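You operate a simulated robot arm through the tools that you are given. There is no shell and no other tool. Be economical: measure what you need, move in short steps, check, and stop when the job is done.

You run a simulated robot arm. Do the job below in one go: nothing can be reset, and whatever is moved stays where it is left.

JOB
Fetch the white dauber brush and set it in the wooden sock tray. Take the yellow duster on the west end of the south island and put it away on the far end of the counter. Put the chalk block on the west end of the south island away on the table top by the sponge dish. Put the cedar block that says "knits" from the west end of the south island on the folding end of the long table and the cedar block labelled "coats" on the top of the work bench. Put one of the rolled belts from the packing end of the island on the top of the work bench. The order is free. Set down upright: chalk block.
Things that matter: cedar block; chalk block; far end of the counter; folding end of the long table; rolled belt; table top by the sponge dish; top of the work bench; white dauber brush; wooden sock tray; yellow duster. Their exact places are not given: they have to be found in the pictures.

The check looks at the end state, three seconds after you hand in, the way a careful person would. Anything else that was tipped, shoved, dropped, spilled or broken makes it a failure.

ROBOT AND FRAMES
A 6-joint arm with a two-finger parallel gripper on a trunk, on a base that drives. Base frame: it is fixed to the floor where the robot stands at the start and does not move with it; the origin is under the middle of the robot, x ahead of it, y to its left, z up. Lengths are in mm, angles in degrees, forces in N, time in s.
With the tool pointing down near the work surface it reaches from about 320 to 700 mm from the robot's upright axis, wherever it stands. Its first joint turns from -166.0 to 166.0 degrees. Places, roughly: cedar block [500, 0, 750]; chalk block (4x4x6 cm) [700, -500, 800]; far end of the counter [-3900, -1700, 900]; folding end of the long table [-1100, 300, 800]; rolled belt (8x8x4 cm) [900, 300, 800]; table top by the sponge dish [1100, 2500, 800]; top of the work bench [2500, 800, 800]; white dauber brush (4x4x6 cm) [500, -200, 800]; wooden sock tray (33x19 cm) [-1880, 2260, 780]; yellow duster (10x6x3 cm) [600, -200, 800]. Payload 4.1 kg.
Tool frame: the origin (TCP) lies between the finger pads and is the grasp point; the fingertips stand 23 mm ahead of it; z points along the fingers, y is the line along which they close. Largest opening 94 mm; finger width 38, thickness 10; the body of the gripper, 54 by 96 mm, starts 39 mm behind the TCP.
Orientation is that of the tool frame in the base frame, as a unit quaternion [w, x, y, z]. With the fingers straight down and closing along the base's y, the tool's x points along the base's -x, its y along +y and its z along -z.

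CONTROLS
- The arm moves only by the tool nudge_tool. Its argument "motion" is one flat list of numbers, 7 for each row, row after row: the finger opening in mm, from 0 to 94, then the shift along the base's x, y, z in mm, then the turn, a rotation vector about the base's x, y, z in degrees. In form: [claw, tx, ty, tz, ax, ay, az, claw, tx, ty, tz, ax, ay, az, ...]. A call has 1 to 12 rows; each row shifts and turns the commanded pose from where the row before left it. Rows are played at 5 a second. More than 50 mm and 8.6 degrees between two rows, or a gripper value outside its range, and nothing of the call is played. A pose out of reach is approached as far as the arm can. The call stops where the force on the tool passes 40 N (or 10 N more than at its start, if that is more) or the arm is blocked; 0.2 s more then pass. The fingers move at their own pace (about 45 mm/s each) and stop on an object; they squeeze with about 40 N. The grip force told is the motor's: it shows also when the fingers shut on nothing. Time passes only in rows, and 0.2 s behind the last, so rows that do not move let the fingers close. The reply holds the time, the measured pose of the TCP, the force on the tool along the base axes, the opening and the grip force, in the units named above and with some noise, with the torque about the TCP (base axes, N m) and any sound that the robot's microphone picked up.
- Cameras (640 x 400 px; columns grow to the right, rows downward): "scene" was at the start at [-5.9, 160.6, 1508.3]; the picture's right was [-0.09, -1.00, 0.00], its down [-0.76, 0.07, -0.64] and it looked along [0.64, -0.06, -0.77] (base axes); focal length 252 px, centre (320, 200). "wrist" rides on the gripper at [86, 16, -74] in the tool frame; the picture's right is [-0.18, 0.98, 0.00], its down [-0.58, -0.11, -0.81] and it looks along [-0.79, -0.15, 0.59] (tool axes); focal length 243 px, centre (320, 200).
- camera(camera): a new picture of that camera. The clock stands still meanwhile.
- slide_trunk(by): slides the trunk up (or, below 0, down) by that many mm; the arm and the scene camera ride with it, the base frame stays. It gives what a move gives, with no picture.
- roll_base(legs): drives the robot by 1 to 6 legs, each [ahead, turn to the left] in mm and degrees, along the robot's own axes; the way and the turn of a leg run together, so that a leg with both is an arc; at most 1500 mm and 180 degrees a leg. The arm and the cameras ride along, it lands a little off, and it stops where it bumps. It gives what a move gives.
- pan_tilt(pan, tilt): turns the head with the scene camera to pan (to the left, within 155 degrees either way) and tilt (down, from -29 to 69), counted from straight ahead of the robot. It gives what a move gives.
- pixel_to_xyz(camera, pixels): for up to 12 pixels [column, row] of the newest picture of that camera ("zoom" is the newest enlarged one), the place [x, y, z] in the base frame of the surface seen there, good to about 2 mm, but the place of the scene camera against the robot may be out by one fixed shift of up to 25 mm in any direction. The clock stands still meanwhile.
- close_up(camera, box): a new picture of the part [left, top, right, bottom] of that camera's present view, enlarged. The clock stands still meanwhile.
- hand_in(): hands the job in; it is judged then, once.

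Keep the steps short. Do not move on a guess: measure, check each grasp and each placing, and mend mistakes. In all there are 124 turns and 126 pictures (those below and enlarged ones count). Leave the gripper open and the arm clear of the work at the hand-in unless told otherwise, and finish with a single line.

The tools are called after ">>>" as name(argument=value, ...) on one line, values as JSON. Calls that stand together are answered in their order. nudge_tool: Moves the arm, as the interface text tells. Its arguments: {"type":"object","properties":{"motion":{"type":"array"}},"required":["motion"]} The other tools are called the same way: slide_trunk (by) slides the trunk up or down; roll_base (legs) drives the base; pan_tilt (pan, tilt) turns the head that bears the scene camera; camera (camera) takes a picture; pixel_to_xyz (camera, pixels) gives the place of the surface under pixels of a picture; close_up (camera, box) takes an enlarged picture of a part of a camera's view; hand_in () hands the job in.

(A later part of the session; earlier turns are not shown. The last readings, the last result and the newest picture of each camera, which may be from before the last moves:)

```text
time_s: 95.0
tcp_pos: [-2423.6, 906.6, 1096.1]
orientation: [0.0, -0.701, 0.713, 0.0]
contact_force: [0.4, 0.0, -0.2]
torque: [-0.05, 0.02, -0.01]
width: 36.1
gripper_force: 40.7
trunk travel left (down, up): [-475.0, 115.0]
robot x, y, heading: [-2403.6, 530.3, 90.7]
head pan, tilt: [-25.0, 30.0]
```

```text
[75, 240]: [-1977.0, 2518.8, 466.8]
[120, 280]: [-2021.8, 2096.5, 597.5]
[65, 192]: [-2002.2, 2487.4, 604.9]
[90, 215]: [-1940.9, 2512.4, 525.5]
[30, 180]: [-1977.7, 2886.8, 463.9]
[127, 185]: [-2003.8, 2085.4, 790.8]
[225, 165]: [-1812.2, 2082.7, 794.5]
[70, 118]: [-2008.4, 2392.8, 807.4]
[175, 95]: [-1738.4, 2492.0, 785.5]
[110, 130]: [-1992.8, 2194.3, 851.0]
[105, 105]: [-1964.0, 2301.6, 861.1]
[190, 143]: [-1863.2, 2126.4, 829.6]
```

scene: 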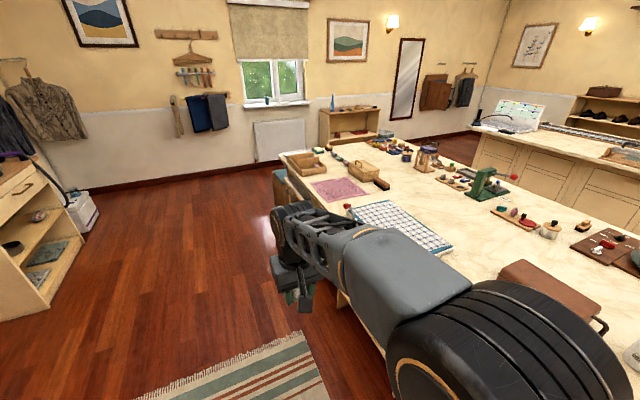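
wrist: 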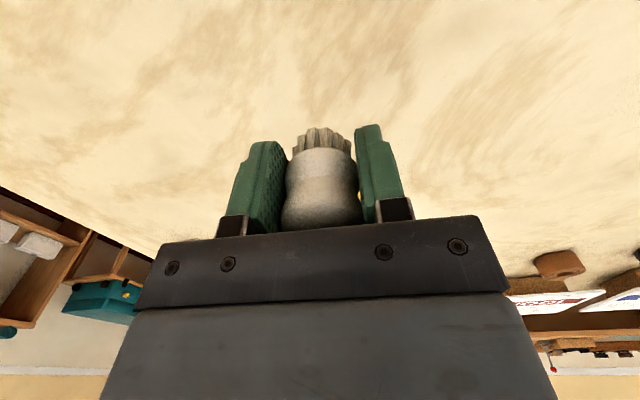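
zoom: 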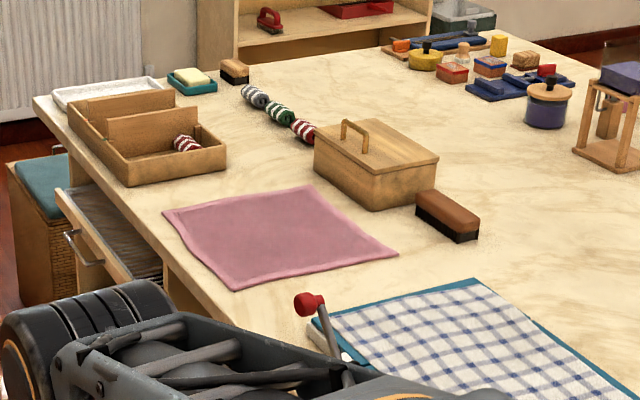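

The tray spans x −2000…−1810, y 2085…2415. I drive on to y≈2230 and turn to face it.

>>> roll_base(legs=[[1500, 0], [200, 0], [0, -90]])

>>> pan_tilt(pan=10, tilt=55)

>>> camera(camera="scene")

>>> camera(camera="wrist")

```text
time_s: 107.6
tcp_pos: [-2015.4, 2273.7, 1097.9]
orientation: [0.0, 0.019, 1.0, -0.001]
contact_force: [0.6, 0.1, 0.3]
torque: [0.02, 0.01, 0.0]
width: 36.1
gripper_force: 40.4
trunk travel left (down, up): [-475.0, 115.0]
robot x, y, heading: [-2391.9, 2266.0, -0.4]
head pan, tilt: [-25.0, 30.0]
```

```text
time_s: 108.6
tcp_pos: [-2015.3, 2274.8, 1094.9]
orientation: [0.0, 0.019, 1.0, -0.001]
contact_force: [0.0, -0.2, 0.5]
torque: [-0.03, -0.02, 0.03]
width: 36.3
gripper_force: 40.8
trunk travel left (down, up): [-475.0, 115.0]
robot x, y, heading: [-2392.3, 2261.8, -0.5]
head pan, tilt: [10.0, 55.0]
```

```text
92 pictures are left
```

scene: 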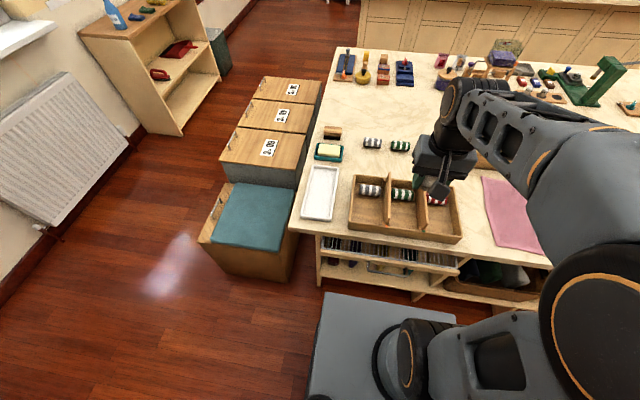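

```text
91 pictures are left
```

wrist: 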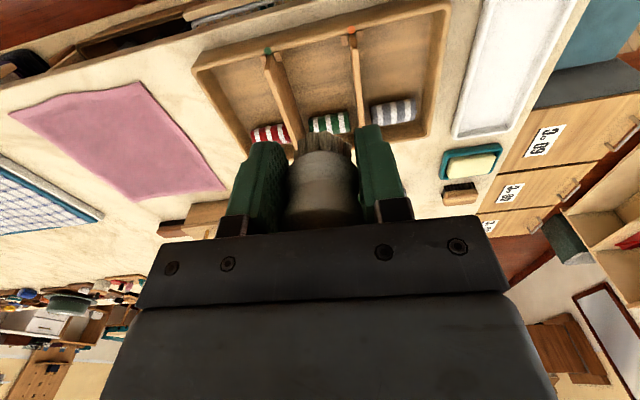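

Each of the three compartments has one sock at the back and a free front half. I'll measure floor and dividers.

>>> pixel_to_xyz(camera="wrist", pixels=[[315, 70], [318, 100], [270, 60], [353, 45], [230, 100], [395, 60], [390, 90], [330, 120], [395, 108], [440, 10], [430, 135], [240, 70]])

```text
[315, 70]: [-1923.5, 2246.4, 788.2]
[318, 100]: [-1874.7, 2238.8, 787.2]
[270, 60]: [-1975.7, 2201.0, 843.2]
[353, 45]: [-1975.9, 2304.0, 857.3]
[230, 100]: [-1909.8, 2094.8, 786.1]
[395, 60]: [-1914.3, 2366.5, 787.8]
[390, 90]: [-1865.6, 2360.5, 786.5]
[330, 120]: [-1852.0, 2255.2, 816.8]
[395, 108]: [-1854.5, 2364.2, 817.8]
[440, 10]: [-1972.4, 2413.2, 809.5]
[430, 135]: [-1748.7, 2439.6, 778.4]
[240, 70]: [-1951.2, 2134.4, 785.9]
```

Left compartment: floor z≈788, free centre about (−1932,2357). I turn the tool 90° so the gripper body fits between the walls, and hover.

>>> nudge_tool(motion=[20, 8, 8, -12, 0, 0, 8.2, 20, 8, 8, -12, 0, 0, 8.2, 20, 8, 8, -12, 0, 0, 8.2, 20, 8, 8, -12, 0, 0, 8.2, 20, 8, 8, -12, 0, 0, 8.2, 20, 8, 8, -12, 0, 0, 8.2, 20, 8, 8, -12, 0, 0, 8.2, 20, 8, 8, -12, 0, 0, 8.2, 20, 8, 8, -12, 0, 0, 8.2, 20, 8, 8, -12, 0, 0, 8.2, 20, 3, 2, -15, 0, 0, 8, 20, 0, 0, -40, 0, 0, 0])

>>> camera(camera="wrist")

```text
time_s: 111.2
tcp_pos: [-1933.2, 2355.9, 918.9]
orientation: [0.001, -0.695, 0.719, 0.0]
contact_force: [-0.1, -0.2, -0.5]
torque: [-0.02, -0.01, 0.0]
width: 36.3
gripper_force: 39.7
trunk travel left (down, up): [-475.0, 115.0]
robot x, y, heading: [-2390.6, 2264.5, -0.4]
head pan, tilt: [10.0, 55.0]
```

```text
90 pictures are left
```

wrist: 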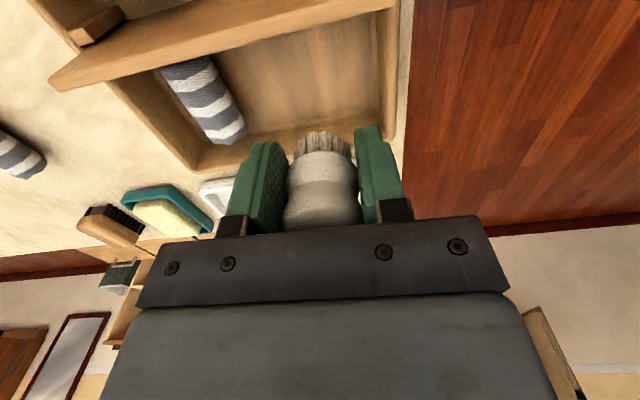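

Aligned over the free part. I lower in steps.

>>> nudge_tool(motion=[20, 0, 0, -40, 0, 0, 0, 20, 0, 0, -40, 0, 0, 0, 20, 0, 0, -8, 0, 0, 0, 20, 0, 0, -4, 0, 0, 0, 20, 0, 0, -3, 0, 0, 0, 20, 0, 0, -2, 0, 0, 0, 20, 0, 0, 0, 0, 0, 0])

>>> camera(camera="wrist")

```text
time_s: 112.8
tcp_pos: [-1933.1, 2355.3, 823.0]
orientation: [0.0, -0.693, 0.721, 0.0]
contact_force: [0.9, -0.2, 0.3]
torque: [0.02, -0.04, 0.04]
width: 36.2
gripper_force: 39.6
trunk travel left (down, up): [-475.0, 115.0]
robot x, y, heading: [-2390.2, 2264.7, -0.5]
head pan, tilt: [10.0, 55.0]
```

```text
89 pictures are left
```

wrist: 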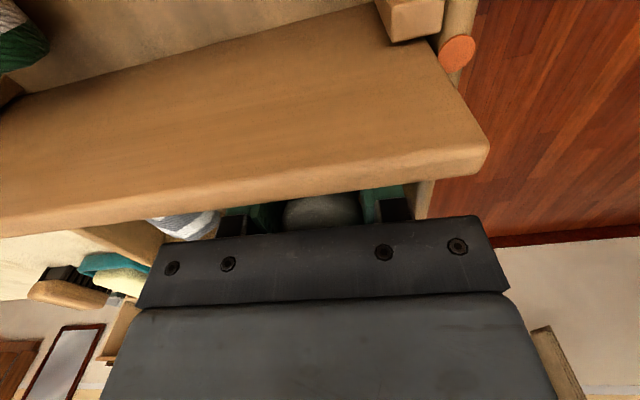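

Not in contact yet; two more 2 mm steps.

>>> nudge_tool(motion=[20, 0, 0, -2, 0, 0, 0, 20, 0, 0, -2, 0, 0, 0, 20, 0, 0, 0, 0, 0, 0])

```text
time_s: 113.6
tcp_pos: [-1932.9, 2356.7, 819.5]
orientation: [0.001, -0.695, 0.719, -0.001]
contact_force: [-0.9, 0.8, -0.4]
torque: [0.02, 0.02, 0.01]
width: 36.4
gripper_force: 39.9
trunk travel left (down, up): [-475.0, 115.0]
robot x, y, heading: [-2397.8, 2266.5, -0.4]
head pan, tilt: [10.0, 55.0]
```

>>> nudge_tool(motion=[20, 0, 0, -2, 0, 0, 0, 20, 0, 0, -2, 0, 0, 0, 20, 0, 0, 0, 0, 0, 0])

```text
time_s: 114.4
tcp_pos: [-1932.9, 2356.1, 816.7]
orientation: [0.001, -0.694, 0.72, 0.0]
contact_force: [-1.8, 0.0, 16.5]
torque: [0.16, 0.08, -0.01]
width: 36.2
gripper_force: 40.6
trunk travel left (down, up): [-475.0, 115.0]
robot x, y, heading: [-2394.4, 2260.9, -0.6]
head pan, tilt: [10.0, 55.0]
```

Contact at 16 N. I release, rise straight up and look.

>>> nudge_tool(motion=[45, 0, 0, 1, 0, 0, 0, 58, 0, 0, 0, 0, 0, 0, 58, 0, 0, 0, 0, 0, 0, 58, 0, 0, 20, 0, 0, 0, 58, 0, 0, 40, 0, 0, 0, 58, 0, 0, 45, 0, 0, 0, 70, 0, 0, 45, 0, 0, 0, 94, -10, 0, 45, 0, 0, 0, 94, -30, -20, 35, 0, 0, 0, 94, -30, -30, 25, 0, 0, 0, 94, -20, -30, 15, 0, 0, 0])

>>> close_up(camera="scene", box=[290, 120, 490, 260])

```text
refused: row 9 steps farther than a row can; nothing moved
```

```text
2.86 times, centred on (390, 190) of scene
```

zoom: 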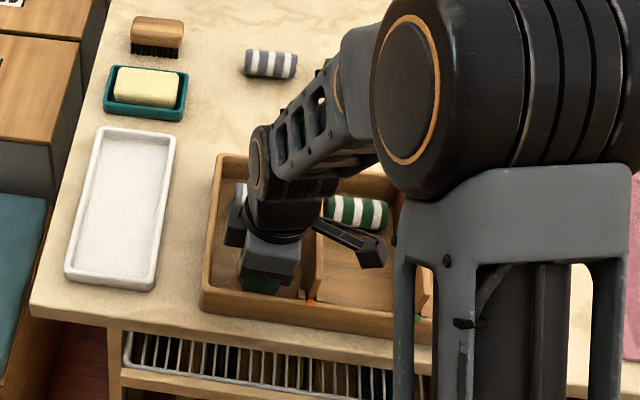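

Shorter rows now.

>>> nudge_tool(motion=[45, 0, 0, 1, 0, 0, 0, 58, 0, 0, 0, 0, 0, 0, 58, 0, 0, 0, 0, 0, 0, 58, 0, 0, 20, 0, 0, 0, 58, 0, 0, 40, 0, 0, 0, 58, 0, 0, 45, 0, 0, 0, 70, 0, 0, 45, 0, 0, 0, 94, -10, 0, 45, 0, 0, 0, 94, -25, -20, 30, 0, 0, 0, 94, -25, -30, 20, 0, 0, 0, 94, -20, -30, 15, 0, 0, 0])

>>> close_up(camera="scene", box=[290, 120, 490, 260])

```text
time_s: 116.8
tcp_pos: [-2010.5, 2277.3, 1076.4]
orientation: [-0.001, -0.694, 0.72, 0.0]
contact_force: [0.6, -0.8, 1.4]
torque: [-0.01, 0.0, 0.0]
width: 93.9
gripper_force: 0.1
trunk travel left (down, up): [-475.0, 115.0]
robot x, y, heading: [-2392.3, 2265.5, -0.6]
head pan, tilt: [10.0, 55.0]
```

```text
2.86 times, centred on (390, 190) of scene
```

zoom: 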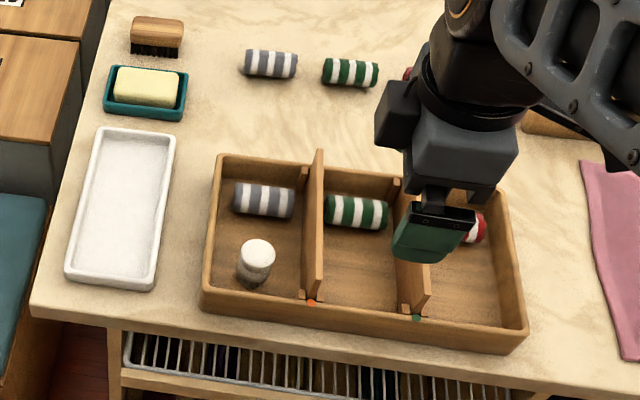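

The dauber stands in the tray. I drive back west along the table and look toward the far-end counter on the way.

>>> roll_base(legs=[[0, -89.6], [1500, 0], [1500, 0], [280, 0]])

>>> pan_tilt(pan=-60, tilt=25)

>>> camera(camera="scene")

```text
time_s: 136.6
tcp_pos: [-2294.0, -1397.8, 1076.4]
orientation: [0.0, 0.006, 1.0, 0.0]
contact_force: [0.0, 0.6, 0.1]
torque: [0.03, -0.03, 0.03]
width: 93.8
gripper_force: 0.0
trunk travel left (down, up): [-475.0, 115.0]
robot x, y, heading: [-2317.2, -1014.7, -89.0]
head pan, tilt: [10.0, 55.0]
```

```text
time_s: 138.0
tcp_pos: [-2294.0, -1397.5, 1076.4]
orientation: [0.0, 0.006, 1.0, 0.0]
contact_force: [0.1, 0.0, -0.5]
torque: [-0.01, -0.01, 0.0]
width: 94.4
gripper_force: 0.1
trunk travel left (down, up): [-475.0, 115.0]
robot x, y, heading: [-2319.7, -1019.8, -89.2]
head pan, tilt: [-60.0, 25.0]
```

```text
86 pictures are left
```

scene: 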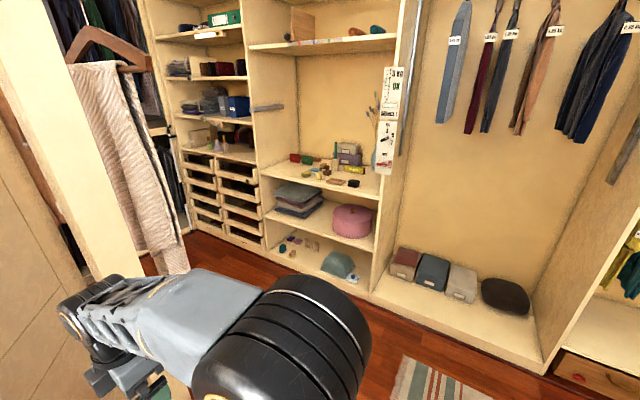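

The counter is the shelf at (325,178). I measure and enlarge it.

>>> pixel_to_xyz(camera="scene", pixels=[[265, 168], [290, 165], [320, 175], [350, 188], [375, 193], [375, 180], [340, 150], [340, 45], [225, 145], [300, 172], [325, 185]])

>>> close_up(camera="scene", box=[245, 120, 405, 220])

```text
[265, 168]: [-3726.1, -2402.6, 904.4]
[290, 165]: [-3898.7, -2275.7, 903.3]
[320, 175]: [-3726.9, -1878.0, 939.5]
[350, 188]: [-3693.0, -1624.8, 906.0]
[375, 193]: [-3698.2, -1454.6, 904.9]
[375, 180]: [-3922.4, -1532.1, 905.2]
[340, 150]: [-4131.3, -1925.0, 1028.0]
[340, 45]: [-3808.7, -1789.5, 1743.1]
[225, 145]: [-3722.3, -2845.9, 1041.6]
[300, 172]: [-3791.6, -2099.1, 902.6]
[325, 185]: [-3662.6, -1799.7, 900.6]
```

```text
4.00 times, centred on (325, 170) of scene
```

zoom: 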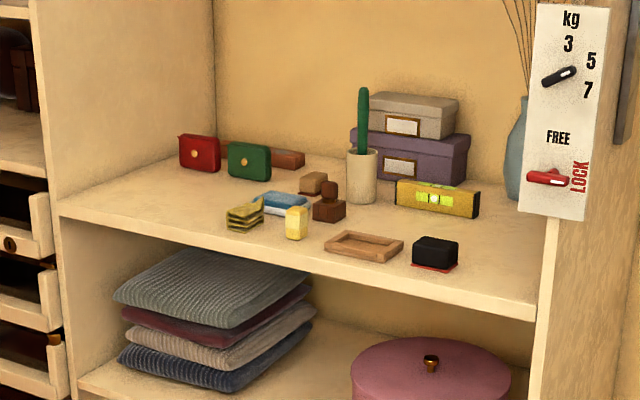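

>>> pixel_to_xyz(camera="zoom", pixels=[[412, 255], [458, 258], [435, 268], [500, 240], [490, 285], [470, 215], [515, 200], [540, 220], [400, 245], [535, 318], [120, 195], [200, 210]])

>>> roll_base(legs=[[0, 89.2], [1500, 0], [1450, 0], [0, 90]])

>>> pan_tilt(pan=0, tilt=45)

>>> camera(camera="scene")

```text
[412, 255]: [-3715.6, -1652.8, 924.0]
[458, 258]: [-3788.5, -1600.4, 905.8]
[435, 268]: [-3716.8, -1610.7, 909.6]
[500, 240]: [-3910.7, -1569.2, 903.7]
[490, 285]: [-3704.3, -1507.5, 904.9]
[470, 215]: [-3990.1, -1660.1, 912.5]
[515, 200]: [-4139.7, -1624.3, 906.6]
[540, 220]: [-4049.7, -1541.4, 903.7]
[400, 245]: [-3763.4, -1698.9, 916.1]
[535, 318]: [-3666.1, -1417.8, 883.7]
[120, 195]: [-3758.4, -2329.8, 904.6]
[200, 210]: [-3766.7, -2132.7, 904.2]
```

```text
time_s: 159.7
tcp_pos: [554.4, -569.3, 1076.0]
orientation: [0.0, 1.0, 0.019, 0.0]
contact_force: [-0.3, -0.1, -0.1]
torque: [-0.02, 0.0, 0.01]
width: 94.2
gripper_force: 0.0
trunk travel left (down, up): [-475.0, 115.0]
robot x, y, heading: [596.5, -947.3, 93.6]
head pan, tilt: [-60.0, 25.0]
```

```text
time_s: 161.0
tcp_pos: [554.3, -569.8, 1075.5]
orientation: [0.0, 1.0, 0.019, 0.0]
contact_force: [-0.6, -0.5, -0.4]
torque: [0.01, 0.02, 0.0]
width: 94.1
gripper_force: 0.0
trunk travel left (down, up): [-475.0, 115.0]
robot x, y, heading: [599.4, -951.1, 94.0]
head pan, tilt: [0.0, 45.0]
```

```text
84 pictures are left
```

scene: 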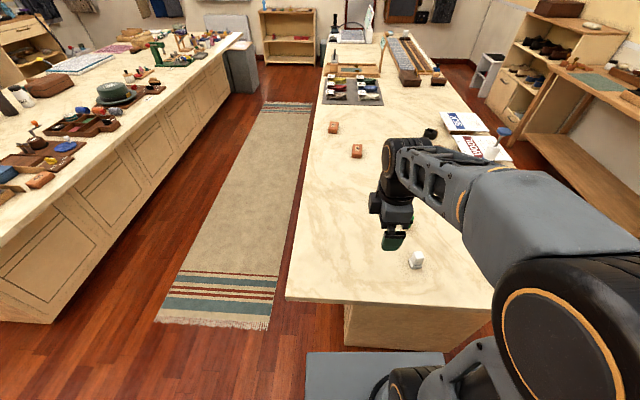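

I check the island's west edge distance before closing in.

>>> pixel_to_xyz(camera="scene", pixels=[[345, 300], [480, 305], [417, 258], [416, 266], [408, 262], [345, 340], [395, 388], [320, 360]])

```text
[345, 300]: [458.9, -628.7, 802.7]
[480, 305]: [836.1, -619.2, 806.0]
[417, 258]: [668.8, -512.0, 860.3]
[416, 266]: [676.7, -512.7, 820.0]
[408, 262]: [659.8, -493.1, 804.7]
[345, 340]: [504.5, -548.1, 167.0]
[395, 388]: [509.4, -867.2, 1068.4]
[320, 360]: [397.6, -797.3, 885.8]
```

Edge is at y≈−608. I roll 80 mm ahead, then turn the tool −81° and hover near the duster.

>>> roll_base(legs=[[80, 0]])

>>> nudge_tool(motion=[94, 7, 20, -6, 0, 0, -8.1, 94, 7, 20, -6, 0, 0, -8.1, 94, 7, 20, -6, 0, 0, -8.1, 94, 7, 20, -6, 0, 0, -8.1, 94, 7, 20, -6, 0, 0, -8.1, 94, 7, 20, -6, 0, 0, -8.1, 94, 7, 20, -6, 0, 0, -8.1, 94, 7, 20, -6, 0, 0, -8.1, 94, 6, 20, -6, 0, 0, -8.1, 94, 6, 20, -6, 0, 0, -8.1, 94, 0, 10, -16, 0, 0, 0, 94, 0, 0, 0, 0, 0, 0])

>>> camera(camera="wrist")

```text
time_s: 162.1
tcp_pos: [547.2, -487.3, 1075.8]
orientation: [0.0, 1.0, 0.02, 0.0]
contact_force: [1.1, 0.1, 0.5]
torque: [-0.04, 0.01, 0.05]
width: 94.1
gripper_force: 0.1
trunk travel left (down, up): [-475.0, 115.0]
robot x, y, heading: [588.3, -865.1, 93.8]
head pan, tilt: [0.0, 45.0]
```

```text
time_s: 164.7
tcp_pos: [614.7, -275.6, 999.1]
orientation: [-0.001, 0.773, -0.635, 0.0]
contact_force: [0.6, 0.1, -0.2]
torque: [-0.04, 0.0, 0.0]
width: 94.0
gripper_force: 0.1
trunk travel left (down, up): [-475.0, 115.0]
robot x, y, heading: [587.2, -869.9, 93.8]
head pan, tilt: [0.0, 45.0]
```

```text
83 pictures are left
```

wrist: 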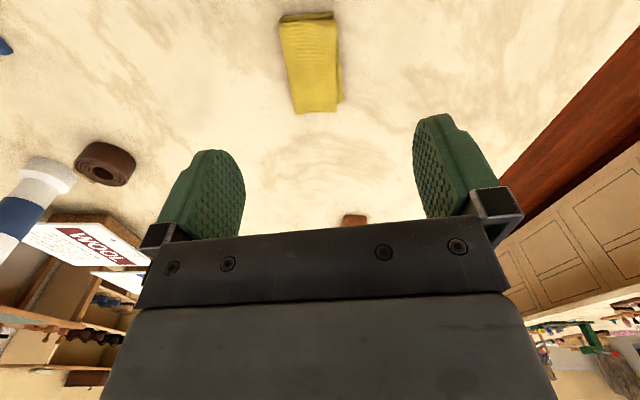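

>>> pixel_to_xyz(camera="wrist", pixels=[[283, 25], [330, 25], [295, 110], [335, 104], [310, 60], [342, 60], [285, 60], [307, 15]])

```text
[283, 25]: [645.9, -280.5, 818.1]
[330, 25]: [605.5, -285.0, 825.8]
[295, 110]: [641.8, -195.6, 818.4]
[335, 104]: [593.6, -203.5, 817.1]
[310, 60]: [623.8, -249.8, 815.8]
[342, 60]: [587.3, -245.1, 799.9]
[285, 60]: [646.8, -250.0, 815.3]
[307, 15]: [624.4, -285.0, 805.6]
```

Duster centred (620,−241), about 55 wide, top ≈817. I go down and grip.

>>> nudge_tool(motion=[94, 5, 34, -30, 0, 0, -5, 94, 0, 0, -45, 0, 0, 0, 94, 0, 0, -45, 0, 0, 0, 94, 0, 0, -45, 0, 0, 0, 94, 0, 0, -9, 0, 0, 0, 20, 0, 0, 0, 0, 0, 0, 20, 0, 0, 0, 0, 0, 0, 20, 0, 0, 0, 0, 0, 0, 20, 0, 0, 0, 0, 0, 0, 20, 0, 0, 0, 0, 0, 0, 20, 0, 0, 40, 0, 0, 0, 20, 0, 0, 40, 0, 0, 0])

>>> camera(camera="wrist")

```text
time_s: 167.3
tcp_pos: [620.6, -246.6, 906.3]
orientation: [0.0, 0.745, -0.667, 0.0]
contact_force: [-0.2, 0.0, -0.8]
torque: [-0.03, -0.02, 0.01]
width: 56.8
gripper_force: 39.6
trunk travel left (down, up): [-475.0, 115.0]
robot x, y, heading: [587.1, -870.3, 93.8]
head pan, tilt: [0.0, 45.0]
```

```text
82 pictures are left
```

wrist: 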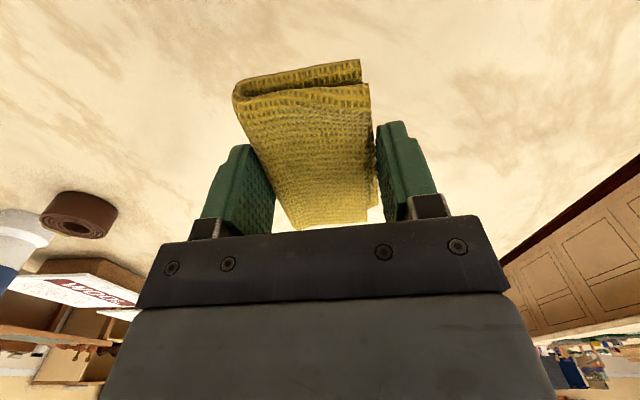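

Gripped at 57 mm. I tuck the arm and drive to the counter.

>>> nudge_tool(motion=[20, -6, -32, 28, 0, 0, 0, 20, -6, -32, 28, 0, 0, 0, 20, -6, -32, 28, 0, 0, 0, 20, -6, -32, 28, 0, 0, 0, 20, -6, -32, 28, 0, 0, 0, 20, -6, -32, 28, 0, 0, 0, 20, -6, -32, 20, 0, 0, 0])

>>> roll_base(legs=[[-130, 0], [0, 86.2], [1500, 0], [1430, 0]])

>>> pan_tilt(pan=25, tilt=30)

>>> camera(camera="scene")

```text
time_s: 168.9
tcp_pos: [580.3, -468.1, 1093.6]
orientation: [-0.001, 0.745, -0.667, 0.0]
contact_force: [0.4, -0.6, -0.1]
torque: [-0.03, 0.0, 0.0]
width: 56.8
gripper_force: 39.7
trunk travel left (down, up): [-475.0, 115.0]
robot x, y, heading: [588.1, -869.9, 93.9]
head pan, tilt: [0.0, 45.0]
```

```text
time_s: 187.6
tcp_pos: [-2747.5, -961.7, 1094.5]
orientation: [0.0, 1.0, 0.019, 0.0]
contact_force: [0.3, 0.6, -0.7]
torque: [0.03, 0.02, 0.0]
width: 56.8
gripper_force: 40.1
trunk travel left (down, up): [-475.0, 115.0]
robot x, y, heading: [-2347.1, -980.8, 179.5]
head pan, tilt: [0.0, 45.0]
```

```text
time_s: 188.5
tcp_pos: [-2748.2, -960.7, 1093.3]
orientation: [0.0, 1.0, 0.018, 0.0]
contact_force: [-0.6, -0.1, -0.7]
torque: [0.02, 0.01, 0.01]
width: 56.7
gripper_force: 40.4
trunk travel left (down, up): [-475.0, 115.0]
robot x, y, heading: [-2346.0, -980.6, 179.4]
head pan, tilt: [25.0, 30.0]
```

```text
81 pictures are left
```

scene: 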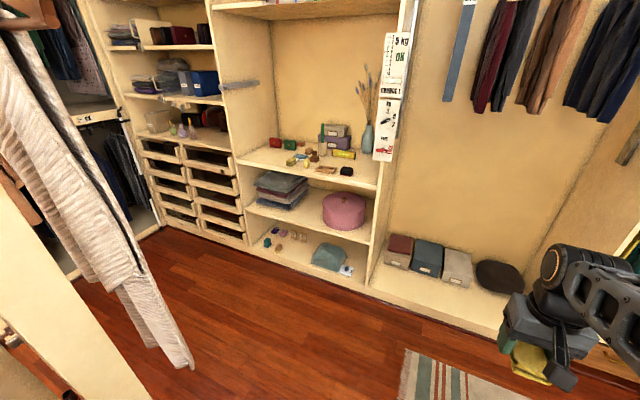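

Now the diagonal approach to about (−3200,−1540).

>>> roll_base(legs=[[0, 33.8], [1021, 0], [0, -33]])

>>> pan_tilt(pan=8, tilt=45)

>>> camera(camera="scene")

>>> camera(camera="wrist")

```text
time_s: 196.9
tcp_pos: [-3591.5, -1509.4, 1093.7]
orientation: [0.0, 1.0, 0.022, 0.0]
contact_force: [0.9, -0.5, 0.6]
torque: [0.01, 0.02, 0.05]
width: 56.7
gripper_force: 39.9
trunk travel left (down, up): [-475.0, 115.0]
robot x, y, heading: [-3193.4, -1522.2, -180.0]
head pan, tilt: [25.0, 30.0]
```

```text
time_s: 197.7
tcp_pos: [-3592.6, -1508.6, 1094.6]
orientation: [0.0, 1.0, 0.022, 0.001]
contact_force: [0.2, -0.5, 0.3]
torque: [0.02, 0.0, -0.01]
width: 56.5
gripper_force: 40.2
trunk travel left (down, up): [-475.0, 115.0]
robot x, y, heading: [-3191.8, -1529.6, -179.7]
head pan, tilt: [8.0, 45.0]
```

```text
80 pictures are left
```

scene: 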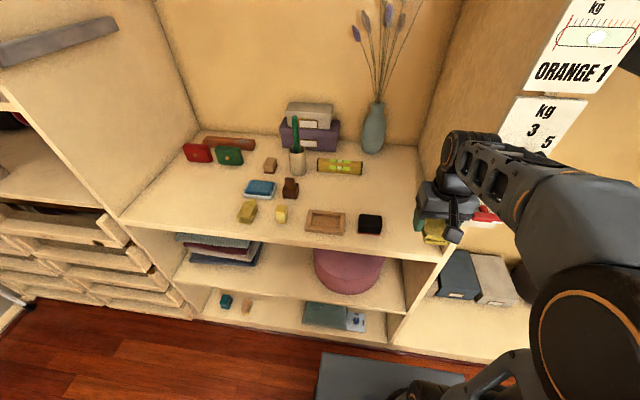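

```text
79 pictures are left
```

wrist: 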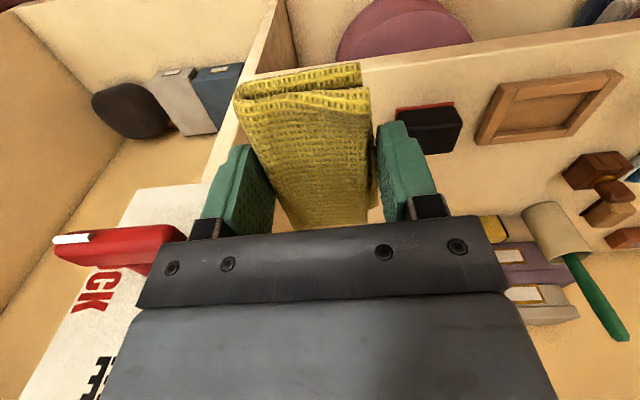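

There's a red lever on the post near the gripper. I measure it, the post and the free area.

>>> pixel_to_xyz(camera="wrist", pixels=[[120, 250], [65, 240], [180, 235], [260, 40], [225, 170], [430, 130], [465, 120], [280, 20], [440, 190], [60, 330]])

>>> pixel_to_xyz(camera="scene", pixels=[[400, 200], [400, 170], [370, 215], [381, 222], [400, 230], [362, 170], [375, 150], [440, 255], [418, 150], [485, 215], [390, 185], [350, 190]])

```text
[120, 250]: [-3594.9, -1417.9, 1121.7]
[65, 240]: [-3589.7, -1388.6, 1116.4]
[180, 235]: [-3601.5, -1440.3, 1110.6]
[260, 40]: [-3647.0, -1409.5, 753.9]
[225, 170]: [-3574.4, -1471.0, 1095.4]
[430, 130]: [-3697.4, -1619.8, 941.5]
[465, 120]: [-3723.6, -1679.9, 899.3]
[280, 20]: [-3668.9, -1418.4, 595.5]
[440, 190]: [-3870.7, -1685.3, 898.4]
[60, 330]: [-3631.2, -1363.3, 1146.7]
```

```text
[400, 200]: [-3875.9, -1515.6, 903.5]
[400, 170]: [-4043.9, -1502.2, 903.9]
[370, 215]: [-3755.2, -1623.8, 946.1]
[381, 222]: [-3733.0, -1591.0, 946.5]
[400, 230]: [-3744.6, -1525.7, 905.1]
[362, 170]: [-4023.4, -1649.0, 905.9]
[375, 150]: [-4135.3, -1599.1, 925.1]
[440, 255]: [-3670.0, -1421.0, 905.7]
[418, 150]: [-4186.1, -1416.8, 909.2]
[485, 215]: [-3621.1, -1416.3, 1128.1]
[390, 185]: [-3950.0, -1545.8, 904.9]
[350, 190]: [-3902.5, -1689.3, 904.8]
```

Free spot about (−3840,−1545), counter z≈898. I first shift 38 mm away from the lever, then reach in.

>>> nudge_tool(motion=[20, 0, -20, 0, 0, 0, 0, 20, 0, -17, 0, 0, 0, 0, 20, -42, 0, -20, 0, 0, 0, 20, -42, 0, -20, 0, 0, 0, 20, -42, 0, -20, 0, 0, 0, 20, -42, 0, -20, 0, 0, 0, 20, -42, 0, -20, 0, 0, 0, 20, -38, 0, -20, 0, 0, 0, 20, 0, 0, 0, 0, 0, 0])

>>> camera(camera="wrist")

>>> camera(camera="scene")

```text
time_s: 199.7
tcp_pos: [-3840.2, -1545.9, 976.3]
orientation: [0.0, 1.0, 0.022, 0.0]
contact_force: [0.3, 0.0, -0.8]
torque: [0.02, 0.03, 0.02]
width: 56.7
gripper_force: 40.0
trunk travel left (down, up): [-475.0, 115.0]
robot x, y, heading: [-3190.7, -1524.9, -180.0]
head pan, tilt: [8.0, 45.0]
```

```text
78 pictures are left
```

wrist: 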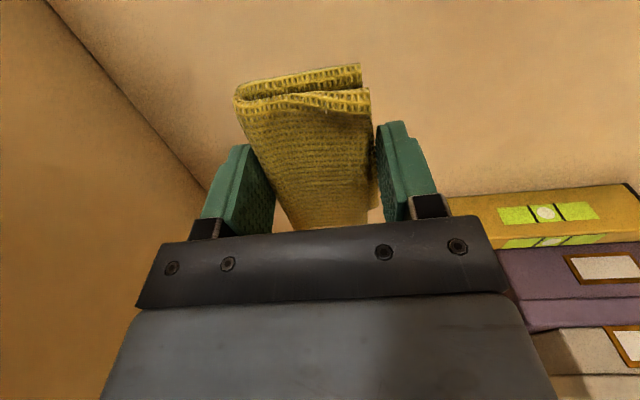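

```text
77 pictures are left
```

scene: 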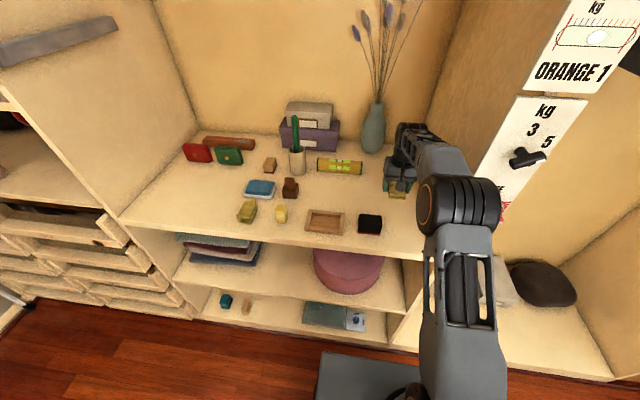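

Clear all round. I lower to contact.

>>> nudge_tool(motion=[20, 0, 0, -25, 0, 0, 0, 20, 0, 0, -20, 0, 0, 0, 20, 0, 0, -3, 0, 0, 0, 20, 0, 0, -2, 0, 0, 0, 20, 0, 0, -2, 0, 0, 0, 20, 0, 0, 0, 0, 0, 0])

```text
time_s: 201.1
tcp_pos: [-3839.4, -1546.6, 924.5]
orientation: [0.0, 1.0, 0.023, -0.003]
contact_force: [-1.1, -2.4, 19.9]
torque: [-0.03, -0.27, 0.03]
width: 56.7
gripper_force: 40.1
trunk travel left (down, up): [-475.0, 115.0]
robot x, y, heading: [-3195.4, -1527.5, -179.8]
head pan, tilt: [8.0, 45.0]
```

Contact at 20 N. I release, rise and withdraw to the front, keeping y.

>>> nudge_tool(motion=[70, 0, 0, 1, 0, 0, 0, 78, 0, 0, 0, 0, 0, 0, 78, 0, 0, 0, 0, 0, 0, 78, 0, 0, 20, 0, 0, 0, 78, 0, 0, 35, 0, 0, 0, 78, 20, 0, 30, 0, 0, 0, 78, 42, 0, 20, 0, 0, 0, 78, 42, 0, 20, 0, 0, 0, 78, 42, 0, 20, 0, 0, 0, 78, 42, 0, 20, 0, 0, 0, 78, 42, 0, 0, 0, 0, 0, 78, 38, 0, 0, 0, 0, 0])

>>> close_up(camera="scene", box=[270, 130, 450, 250])

```text
time_s: 203.7
tcp_pos: [-3571.7, -1544.6, 1087.5]
orientation: [0.0, 1.0, 0.023, 0.0]
contact_force: [0.1, 0.2, -0.1]
torque: [-0.02, -0.03, 0.02]
width: 78.0
gripper_force: 0.1
trunk travel left (down, up): [-475.0, 115.0]
robot x, y, heading: [-3192.4, -1524.7, -180.0]
head pan, tilt: [8.0, 45.0]
```

```text
3.33 times, centred on (360, 190) of scene
```

zoom: 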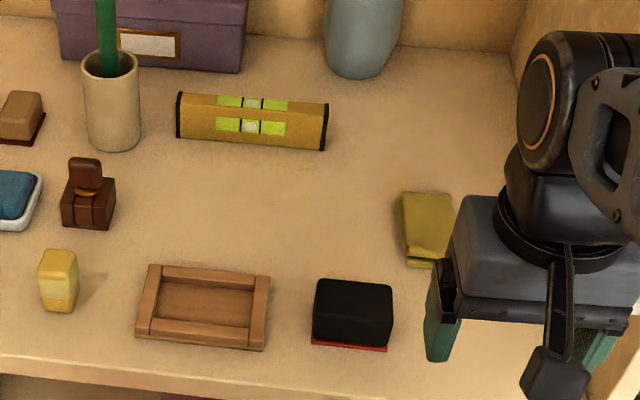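

The duster is on the counter. I drive back to the island's west end for the chalk block.

>>> roll_base(legs=[[-200, 0], [0, -140], [843, 0], [0, -40]])

```text
time_s: 217.0
tcp_pos: [-1958.2, -958.8, 1086.6]
orientation: [0.0, -0.022, 1.0, 0.0]
contact_force: [-0.6, -0.7, -0.8]
torque: [0.01, -0.01, -0.02]
width: 78.1
gripper_force: 0.1
trunk travel left (down, up): [-475.0, 115.0]
robot x, y, heading: [-2337.0, -979.1, 0.1]
head pan, tilt: [8.0, 45.0]
```

>>> roll_base(legs=[[1500, 0], [1490, 0], [0, 90], [100, 0]])

>>> camera(camera="wrist")

>>> camera(camera="scene")

```text
time_s: 235.9
tcp_pos: [621.3, -538.2, 1086.7]
orientation: [0.0, 0.713, -0.701, 0.0]
contact_force: [-0.9, 0.0, -0.3]
torque: [0.02, 0.0, 0.01]
width: 77.9
gripper_force: 0.0
trunk travel left (down, up): [-475.0, 115.0]
robot x, y, heading: [627.7, -918.6, 88.5]
head pan, tilt: [8.0, 45.0]
```

```text
75 pictures are left
```

wrist: 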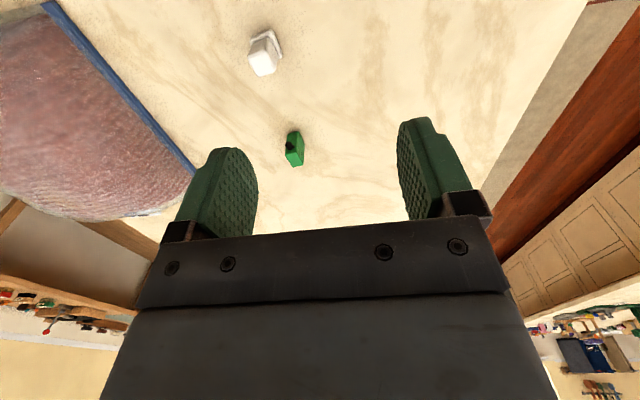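

```text
74 pictures are left
```

scene: 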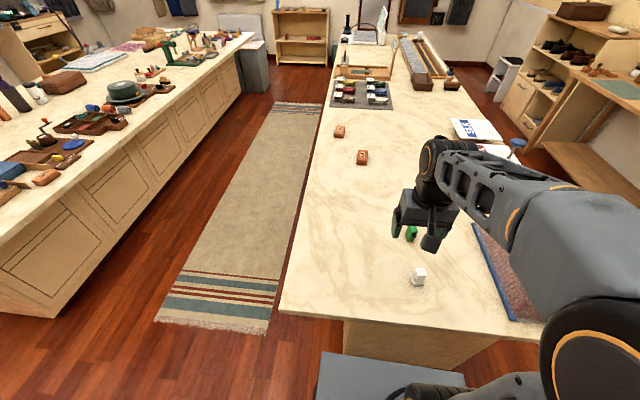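

The chalk block is at wrist (264,52). I'll enlarge and measure its top corners.

>>> close_up(camera="wrist", box=[224, 15, 304, 90])

>>> pixel_to_xyz(camera="wrist", pixels=[[252, 58], [273, 52], [258, 74], [277, 69], [264, 63], [272, 35], [283, 55]])

```text
5.33 times, centred on (264, 52) of wrist
```

zoom: 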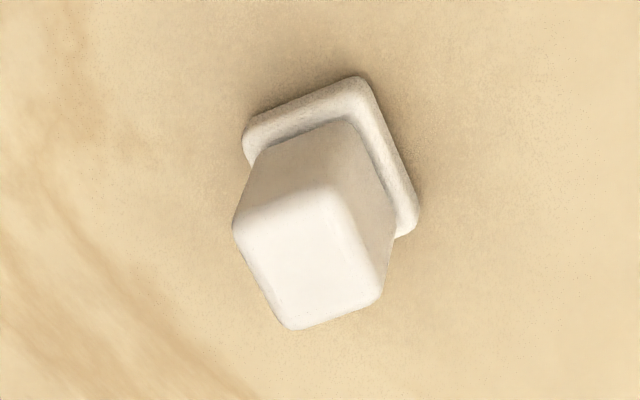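

```text
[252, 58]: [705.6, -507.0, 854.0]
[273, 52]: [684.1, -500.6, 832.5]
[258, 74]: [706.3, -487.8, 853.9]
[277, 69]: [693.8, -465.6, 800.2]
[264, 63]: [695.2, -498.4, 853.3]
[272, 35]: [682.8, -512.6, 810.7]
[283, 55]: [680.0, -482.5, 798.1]
```

>>> pixel_to_xyz(camera="zoom", pixels=[[245, 230], [322, 198], [370, 285], [297, 318], [305, 258], [247, 140], [362, 82], [412, 210], [400, 235], [330, 90]])

```text
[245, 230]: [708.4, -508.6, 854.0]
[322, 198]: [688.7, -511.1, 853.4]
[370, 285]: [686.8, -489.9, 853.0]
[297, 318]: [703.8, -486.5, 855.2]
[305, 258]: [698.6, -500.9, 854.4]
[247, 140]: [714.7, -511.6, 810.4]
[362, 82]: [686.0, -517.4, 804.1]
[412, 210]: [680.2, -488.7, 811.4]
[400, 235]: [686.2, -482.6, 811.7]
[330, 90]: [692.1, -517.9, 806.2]
```

Top centre (697,−499) at z 854, turned about 6°; narrow body above a wider foot. I align +5° and descend to z 838 to grip the body.

>>> nudge_tool(motion=[80, 25, 13, -30, 0, 0, 5, 80, 25, 13, -35, 0, 0, 0, 80, 26, 13, -32, 0, 0, 0, 80, 0, 0, -48, 0, 0, 0, 80, 0, 0, 0, 0, 0, 0])

>>> camera(camera="wrist")

```text
time_s: 237.1
tcp_pos: [699.4, -497.8, 939.6]
orientation: [-0.001, 0.743, -0.669, 0.0]
contact_force: [0.8, 0.3, 0.0]
torque: [0.0, 0.0, -0.02]
width: 80.0
gripper_force: 0.1
trunk travel left (down, up): [-475.0, 115.0]
robot x, y, heading: [628.4, -921.0, 88.6]
head pan, tilt: [8.0, 45.0]
```

```text
72 pictures are left
```

wrist: 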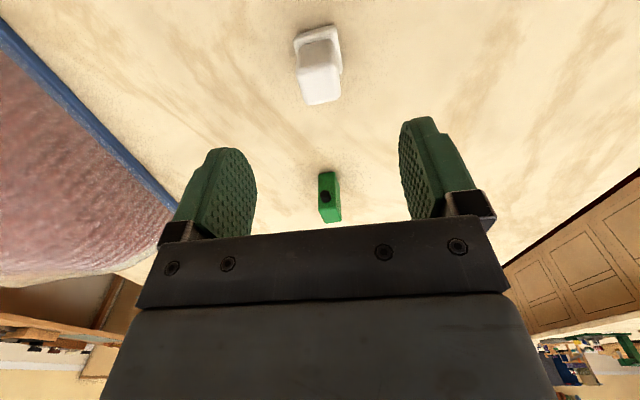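

Well centred. I descend, close, and lift.

>>> nudge_tool(motion=[80, -2, 0, -45, 0, 0, 0, 80, 0, 0, -45, 0, 0, 0, 80, 0, 0, -11, 0, 0, 0, 80, 0, 0, 0, 0, 0, 0, 10, 0, 0, 0, 0, 0, 0, 10, 0, 0, 0, 0, 0, 0, 10, 0, 0, 0, 0, 0, 0, 10, 0, 0, 0, 0, 0, 0, 10, 0, 0, 0, 0, 0, 0, 10, 0, 0, 40, 0, 0, 0, 10, 0, 0, 45, 0, 0, 0])

>>> camera(camera="wrist")

```text
time_s: 239.5
tcp_pos: [693.8, -497.3, 925.6]
orientation: [0.0, 0.743, -0.669, 0.001]
contact_force: [-0.1, -0.5, 0.2]
torque: [0.0, -0.01, -0.03]
width: 27.1
gripper_force: 39.9
trunk travel left (down, up): [-475.0, 115.0]
robot x, y, heading: [632.0, -921.9, 88.4]
head pan, tilt: [8.0, 45.0]
```

```text
71 pictures are left
```

wrist: 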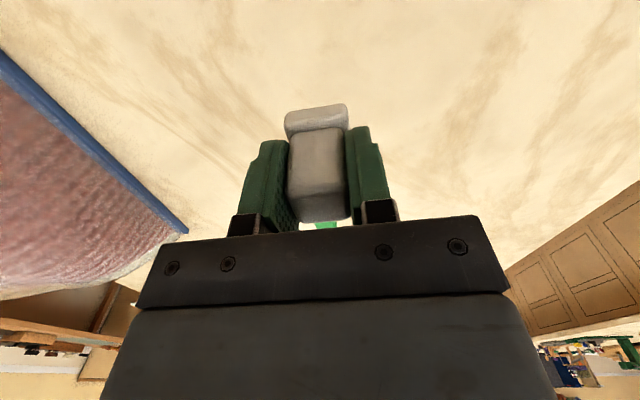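

Gripped (27 mm). I tuck the arm and drive around into the south corridor, then look east.

>>> nudge_tool(motion=[10, -9, -5, 32, 0, 0, 0, 10, -9, -5, 32, 0, 0, 0, 10, -9, -5, 32, 0, 0, 0, 10, -9, -5, 32, 0, 0, 0, 10, -9, -5, 32, 0, 0, 0, 10, 0, 0, 10, 0, 0, 0])

>>> roll_base(legs=[[-110, 0], [0, -88.4], [1070, 0], [0, 90], [800, 0]])

>>> pan_tilt(pan=20, tilt=25)

>>> camera(camera="scene")

```text
time_s: 240.9
tcp_pos: [650.8, -524.1, 1095.9]
orientation: [-0.001, 0.743, -0.67, 0.0]
contact_force: [-0.3, 0.2, -0.6]
torque: [-0.03, 0.02, -0.02]
width: 27.1
gripper_force: 39.6
trunk travel left (down, up): [-475.0, 115.0]
robot x, y, heading: [628.4, -922.6, 88.4]
head pan, tilt: [8.0, 45.0]
```

```text
time_s: 258.9
tcp_pos: [1695.8, 158.7, 1095.4]
orientation: [0.0, 0.763, -0.646, 0.0]
contact_force: [0.3, 0.6, -1.0]
torque: [0.04, -0.02, -0.03]
width: 27.1
gripper_force: 39.5
trunk travel left (down, up): [-475.0, 115.0]
robot x, y, heading: [1700.1, -237.5, 92.0]
head pan, tilt: [8.0, 45.0]
```

```text
time_s: 259.7
tcp_pos: [1697.4, 157.0, 1094.1]
orientation: [0.0, 0.763, -0.647, 0.001]
contact_force: [0.6, 0.1, 0.5]
torque: [0.01, 0.0, 0.0]
width: 27.2
gripper_force: 39.9
trunk travel left (down, up): [-475.0, 115.0]
robot x, y, heading: [1699.5, -243.4, 92.3]
head pan, tilt: [20.0, 25.0]
```

```text
70 pictures are left
```

scene: 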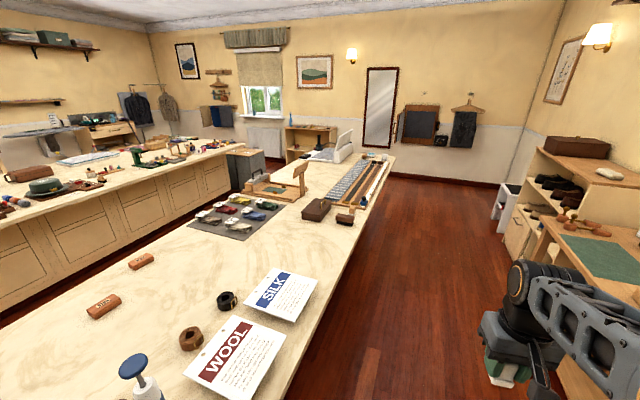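

The corridor is clear. I drive on towards the east end and look.

>>> roll_base(legs=[[0, -2.5], [1500, 0], [900, 0]])

>>> pan_tilt(pan=50, tilt=35)

>>> camera(camera="scene")

```text
time_s: 272.0
tcp_pos: [1744.8, 2586.3, 1095.3]
orientation: [0.001, 0.741, -0.671, -0.001]
contact_force: [0.6, -0.5, -0.4]
torque: [0.0, 0.04, 0.04]
width: 27.2
gripper_force: 40.0
trunk travel left (down, up): [-475.0, 115.0]
robot x, y, heading: [1724.2, 2190.9, 88.3]
head pan, tilt: [20.0, 25.0]
```

```text
time_s: 272.9
tcp_pos: [1745.1, 2587.0, 1096.2]
orientation: [0.001, 0.741, -0.672, 0.0]
contact_force: [0.3, -0.2, -1.6]
torque: [-0.04, 0.01, 0.02]
width: 27.5
gripper_force: 39.9
trunk travel left (down, up): [-475.0, 115.0]
robot x, y, heading: [1720.9, 2190.1, 88.4]
head pan, tilt: [50.0, 35.0]
```

```text
69 pictures are left
```

scene: 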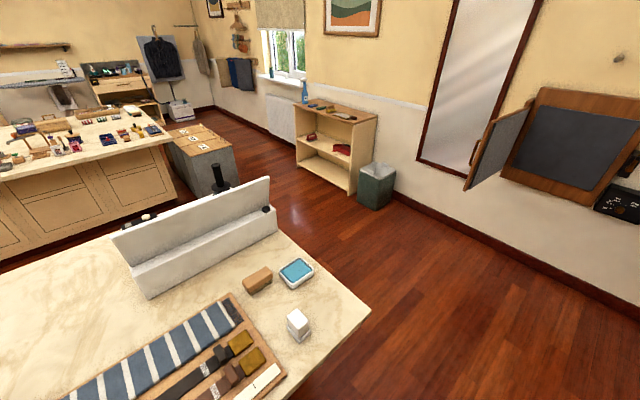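

I see a small dish with a blue sponge at (297,272), a wooden piece and a white block already there. I measure the table top around.

>>> pixel_to_xyz(camera="scene", pixels=[[297, 272], [298, 325], [258, 280], [320, 300], [345, 310], [270, 310], [325, 290], [368, 305], [285, 237], [235, 285], [300, 370], [260, 300]])

>>> close_up(camera="scene", box=[200, 230, 380, 380])

```text
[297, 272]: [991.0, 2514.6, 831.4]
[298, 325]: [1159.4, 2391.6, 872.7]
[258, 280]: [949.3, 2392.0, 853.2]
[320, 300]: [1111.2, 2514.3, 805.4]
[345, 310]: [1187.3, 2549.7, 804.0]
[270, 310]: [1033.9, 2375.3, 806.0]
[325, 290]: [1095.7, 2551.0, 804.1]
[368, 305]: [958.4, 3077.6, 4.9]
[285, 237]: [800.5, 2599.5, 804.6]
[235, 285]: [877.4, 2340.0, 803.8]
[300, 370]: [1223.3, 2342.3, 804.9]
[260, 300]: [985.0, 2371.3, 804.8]
```

```text
2.67 times, centred on (290, 305) of scene
```

zoom: 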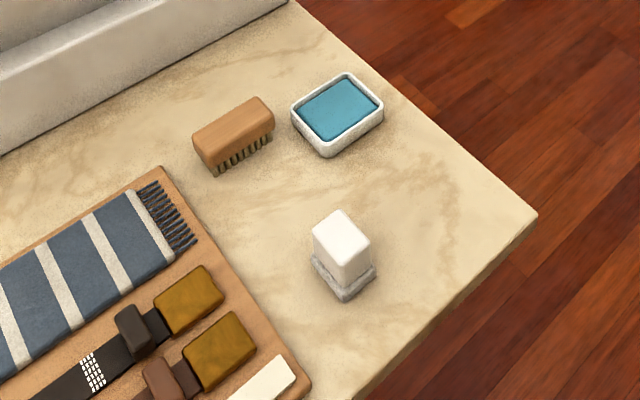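

A free spot is at true about (1105,2505). I drive 300 mm on, turn to face it and close in.

>>> roll_base(legs=[[300, 0], [0, 91.6], [110, 0]])

>>> camera(camera="wrist")

```text
time_s: 279.6
tcp_pos: [1220.3, 2497.0, 1095.1]
orientation: [0.0, 0.998, 0.059, 0.0]
contact_force: [0.6, 0.1, -1.0]
torque: [0.0, -0.02, -0.02]
width: 27.4
gripper_force: 40.1
trunk travel left (down, up): [-475.0, 115.0]
robot x, y, heading: [1616.7, 2480.7, 179.3]
head pan, tilt: [50.0, 35.0]
```

```text
67 pictures are left
```

wrist: 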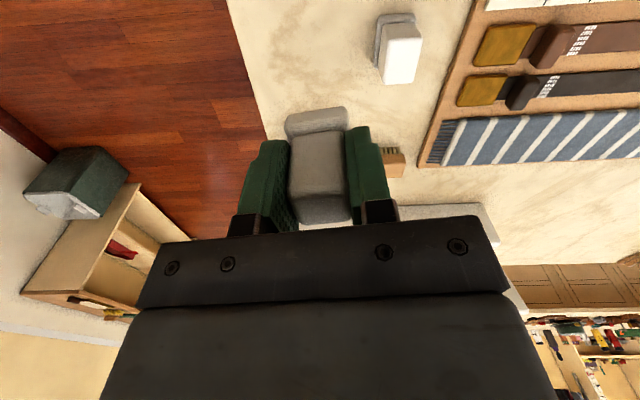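

>>> pixel_to_xyz(camera="wrist", pixels=[[400, 55], [380, 80], [300, 80], [262, 110], [340, 90], [235, 30], [410, 165], [370, 105], [330, 60]])

```text
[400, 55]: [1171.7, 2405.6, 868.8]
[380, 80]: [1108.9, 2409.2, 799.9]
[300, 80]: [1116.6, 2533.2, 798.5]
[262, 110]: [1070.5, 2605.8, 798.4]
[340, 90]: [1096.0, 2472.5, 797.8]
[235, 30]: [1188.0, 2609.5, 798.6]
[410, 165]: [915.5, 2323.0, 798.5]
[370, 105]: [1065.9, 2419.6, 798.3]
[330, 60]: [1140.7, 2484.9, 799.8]
```

Table z≈798, edge at y≈2608. I go to (1105,2515) and lower to z≈850.

>>> nudge_tool(motion=[10, -23, 4, -33, 0, 0, 0, 10, -23, 4, -33, 0, 0, 0, 10, -23, 4, -33, 0, 0, 0, 10, -23, 3, -33, 0, 0, 0, 10, -23, 3, -33, 0, 0, 0, 10, 0, 0, -40, 0, 0, 0, 10, 0, 0, -40, 0, 0, 0, 10, 0, 0, 0, 0, 0, 0])

>>> camera(camera="wrist")

```text
time_s: 281.4
tcp_pos: [1108.1, 2517.5, 849.6]
orientation: [0.0, 0.998, 0.059, 0.0]
contact_force: [0.2, 0.2, -0.4]
torque: [0.03, -0.01, 0.0]
width: 27.6
gripper_force: 40.8
trunk travel left (down, up): [-475.0, 115.0]
robot x, y, heading: [1620.9, 2479.5, 179.2]
head pan, tilt: [50.0, 35.0]
```

```text
66 pictures are left
```

wrist: 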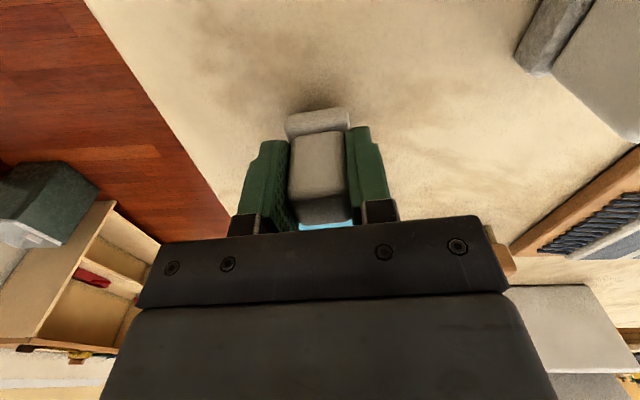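

>>> nudge_tool(motion=[10, 0, 0, -6, 0, 0, 0, 10, 0, 0, -2, 0, 0, 0, 10, 0, 0, -2, 0, 0, 0, 10, 0, 0, 0, 0, 0, 0])

```text
time_s: 282.4
tcp_pos: [1106.0, 2514.7, 839.1]
orientation: [0.0, 0.998, 0.059, 0.0]
contact_force: [-0.5, -0.8, -0.2]
torque: [0.0, -0.04, 0.0]
width: 27.3
gripper_force: 40.0
trunk travel left (down, up): [-475.0, 115.0]
robot x, y, heading: [1619.4, 2479.1, 179.2]
head pan, tilt: [50.0, 35.0]
```

>>> nudge_tool(motion=[10, 0, 0, -1, 0, 0, 0, 10, 0, 0, -1, 0, 0, 0, 10, 0, 0, 0, 0, 0, 0])

```text
time_s: 283.2
tcp_pos: [1106.4, 2515.9, 840.0]
orientation: [0.0, 0.998, 0.06, -0.001]
contact_force: [0.4, -0.6, 21.0]
torque: [-0.02, -0.16, -0.03]
width: 27.4
gripper_force: 40.5
trunk travel left (down, up): [-475.0, 115.0]
robot x, y, heading: [1616.3, 2481.4, 179.5]
head pan, tilt: [50.0, 35.0]
```

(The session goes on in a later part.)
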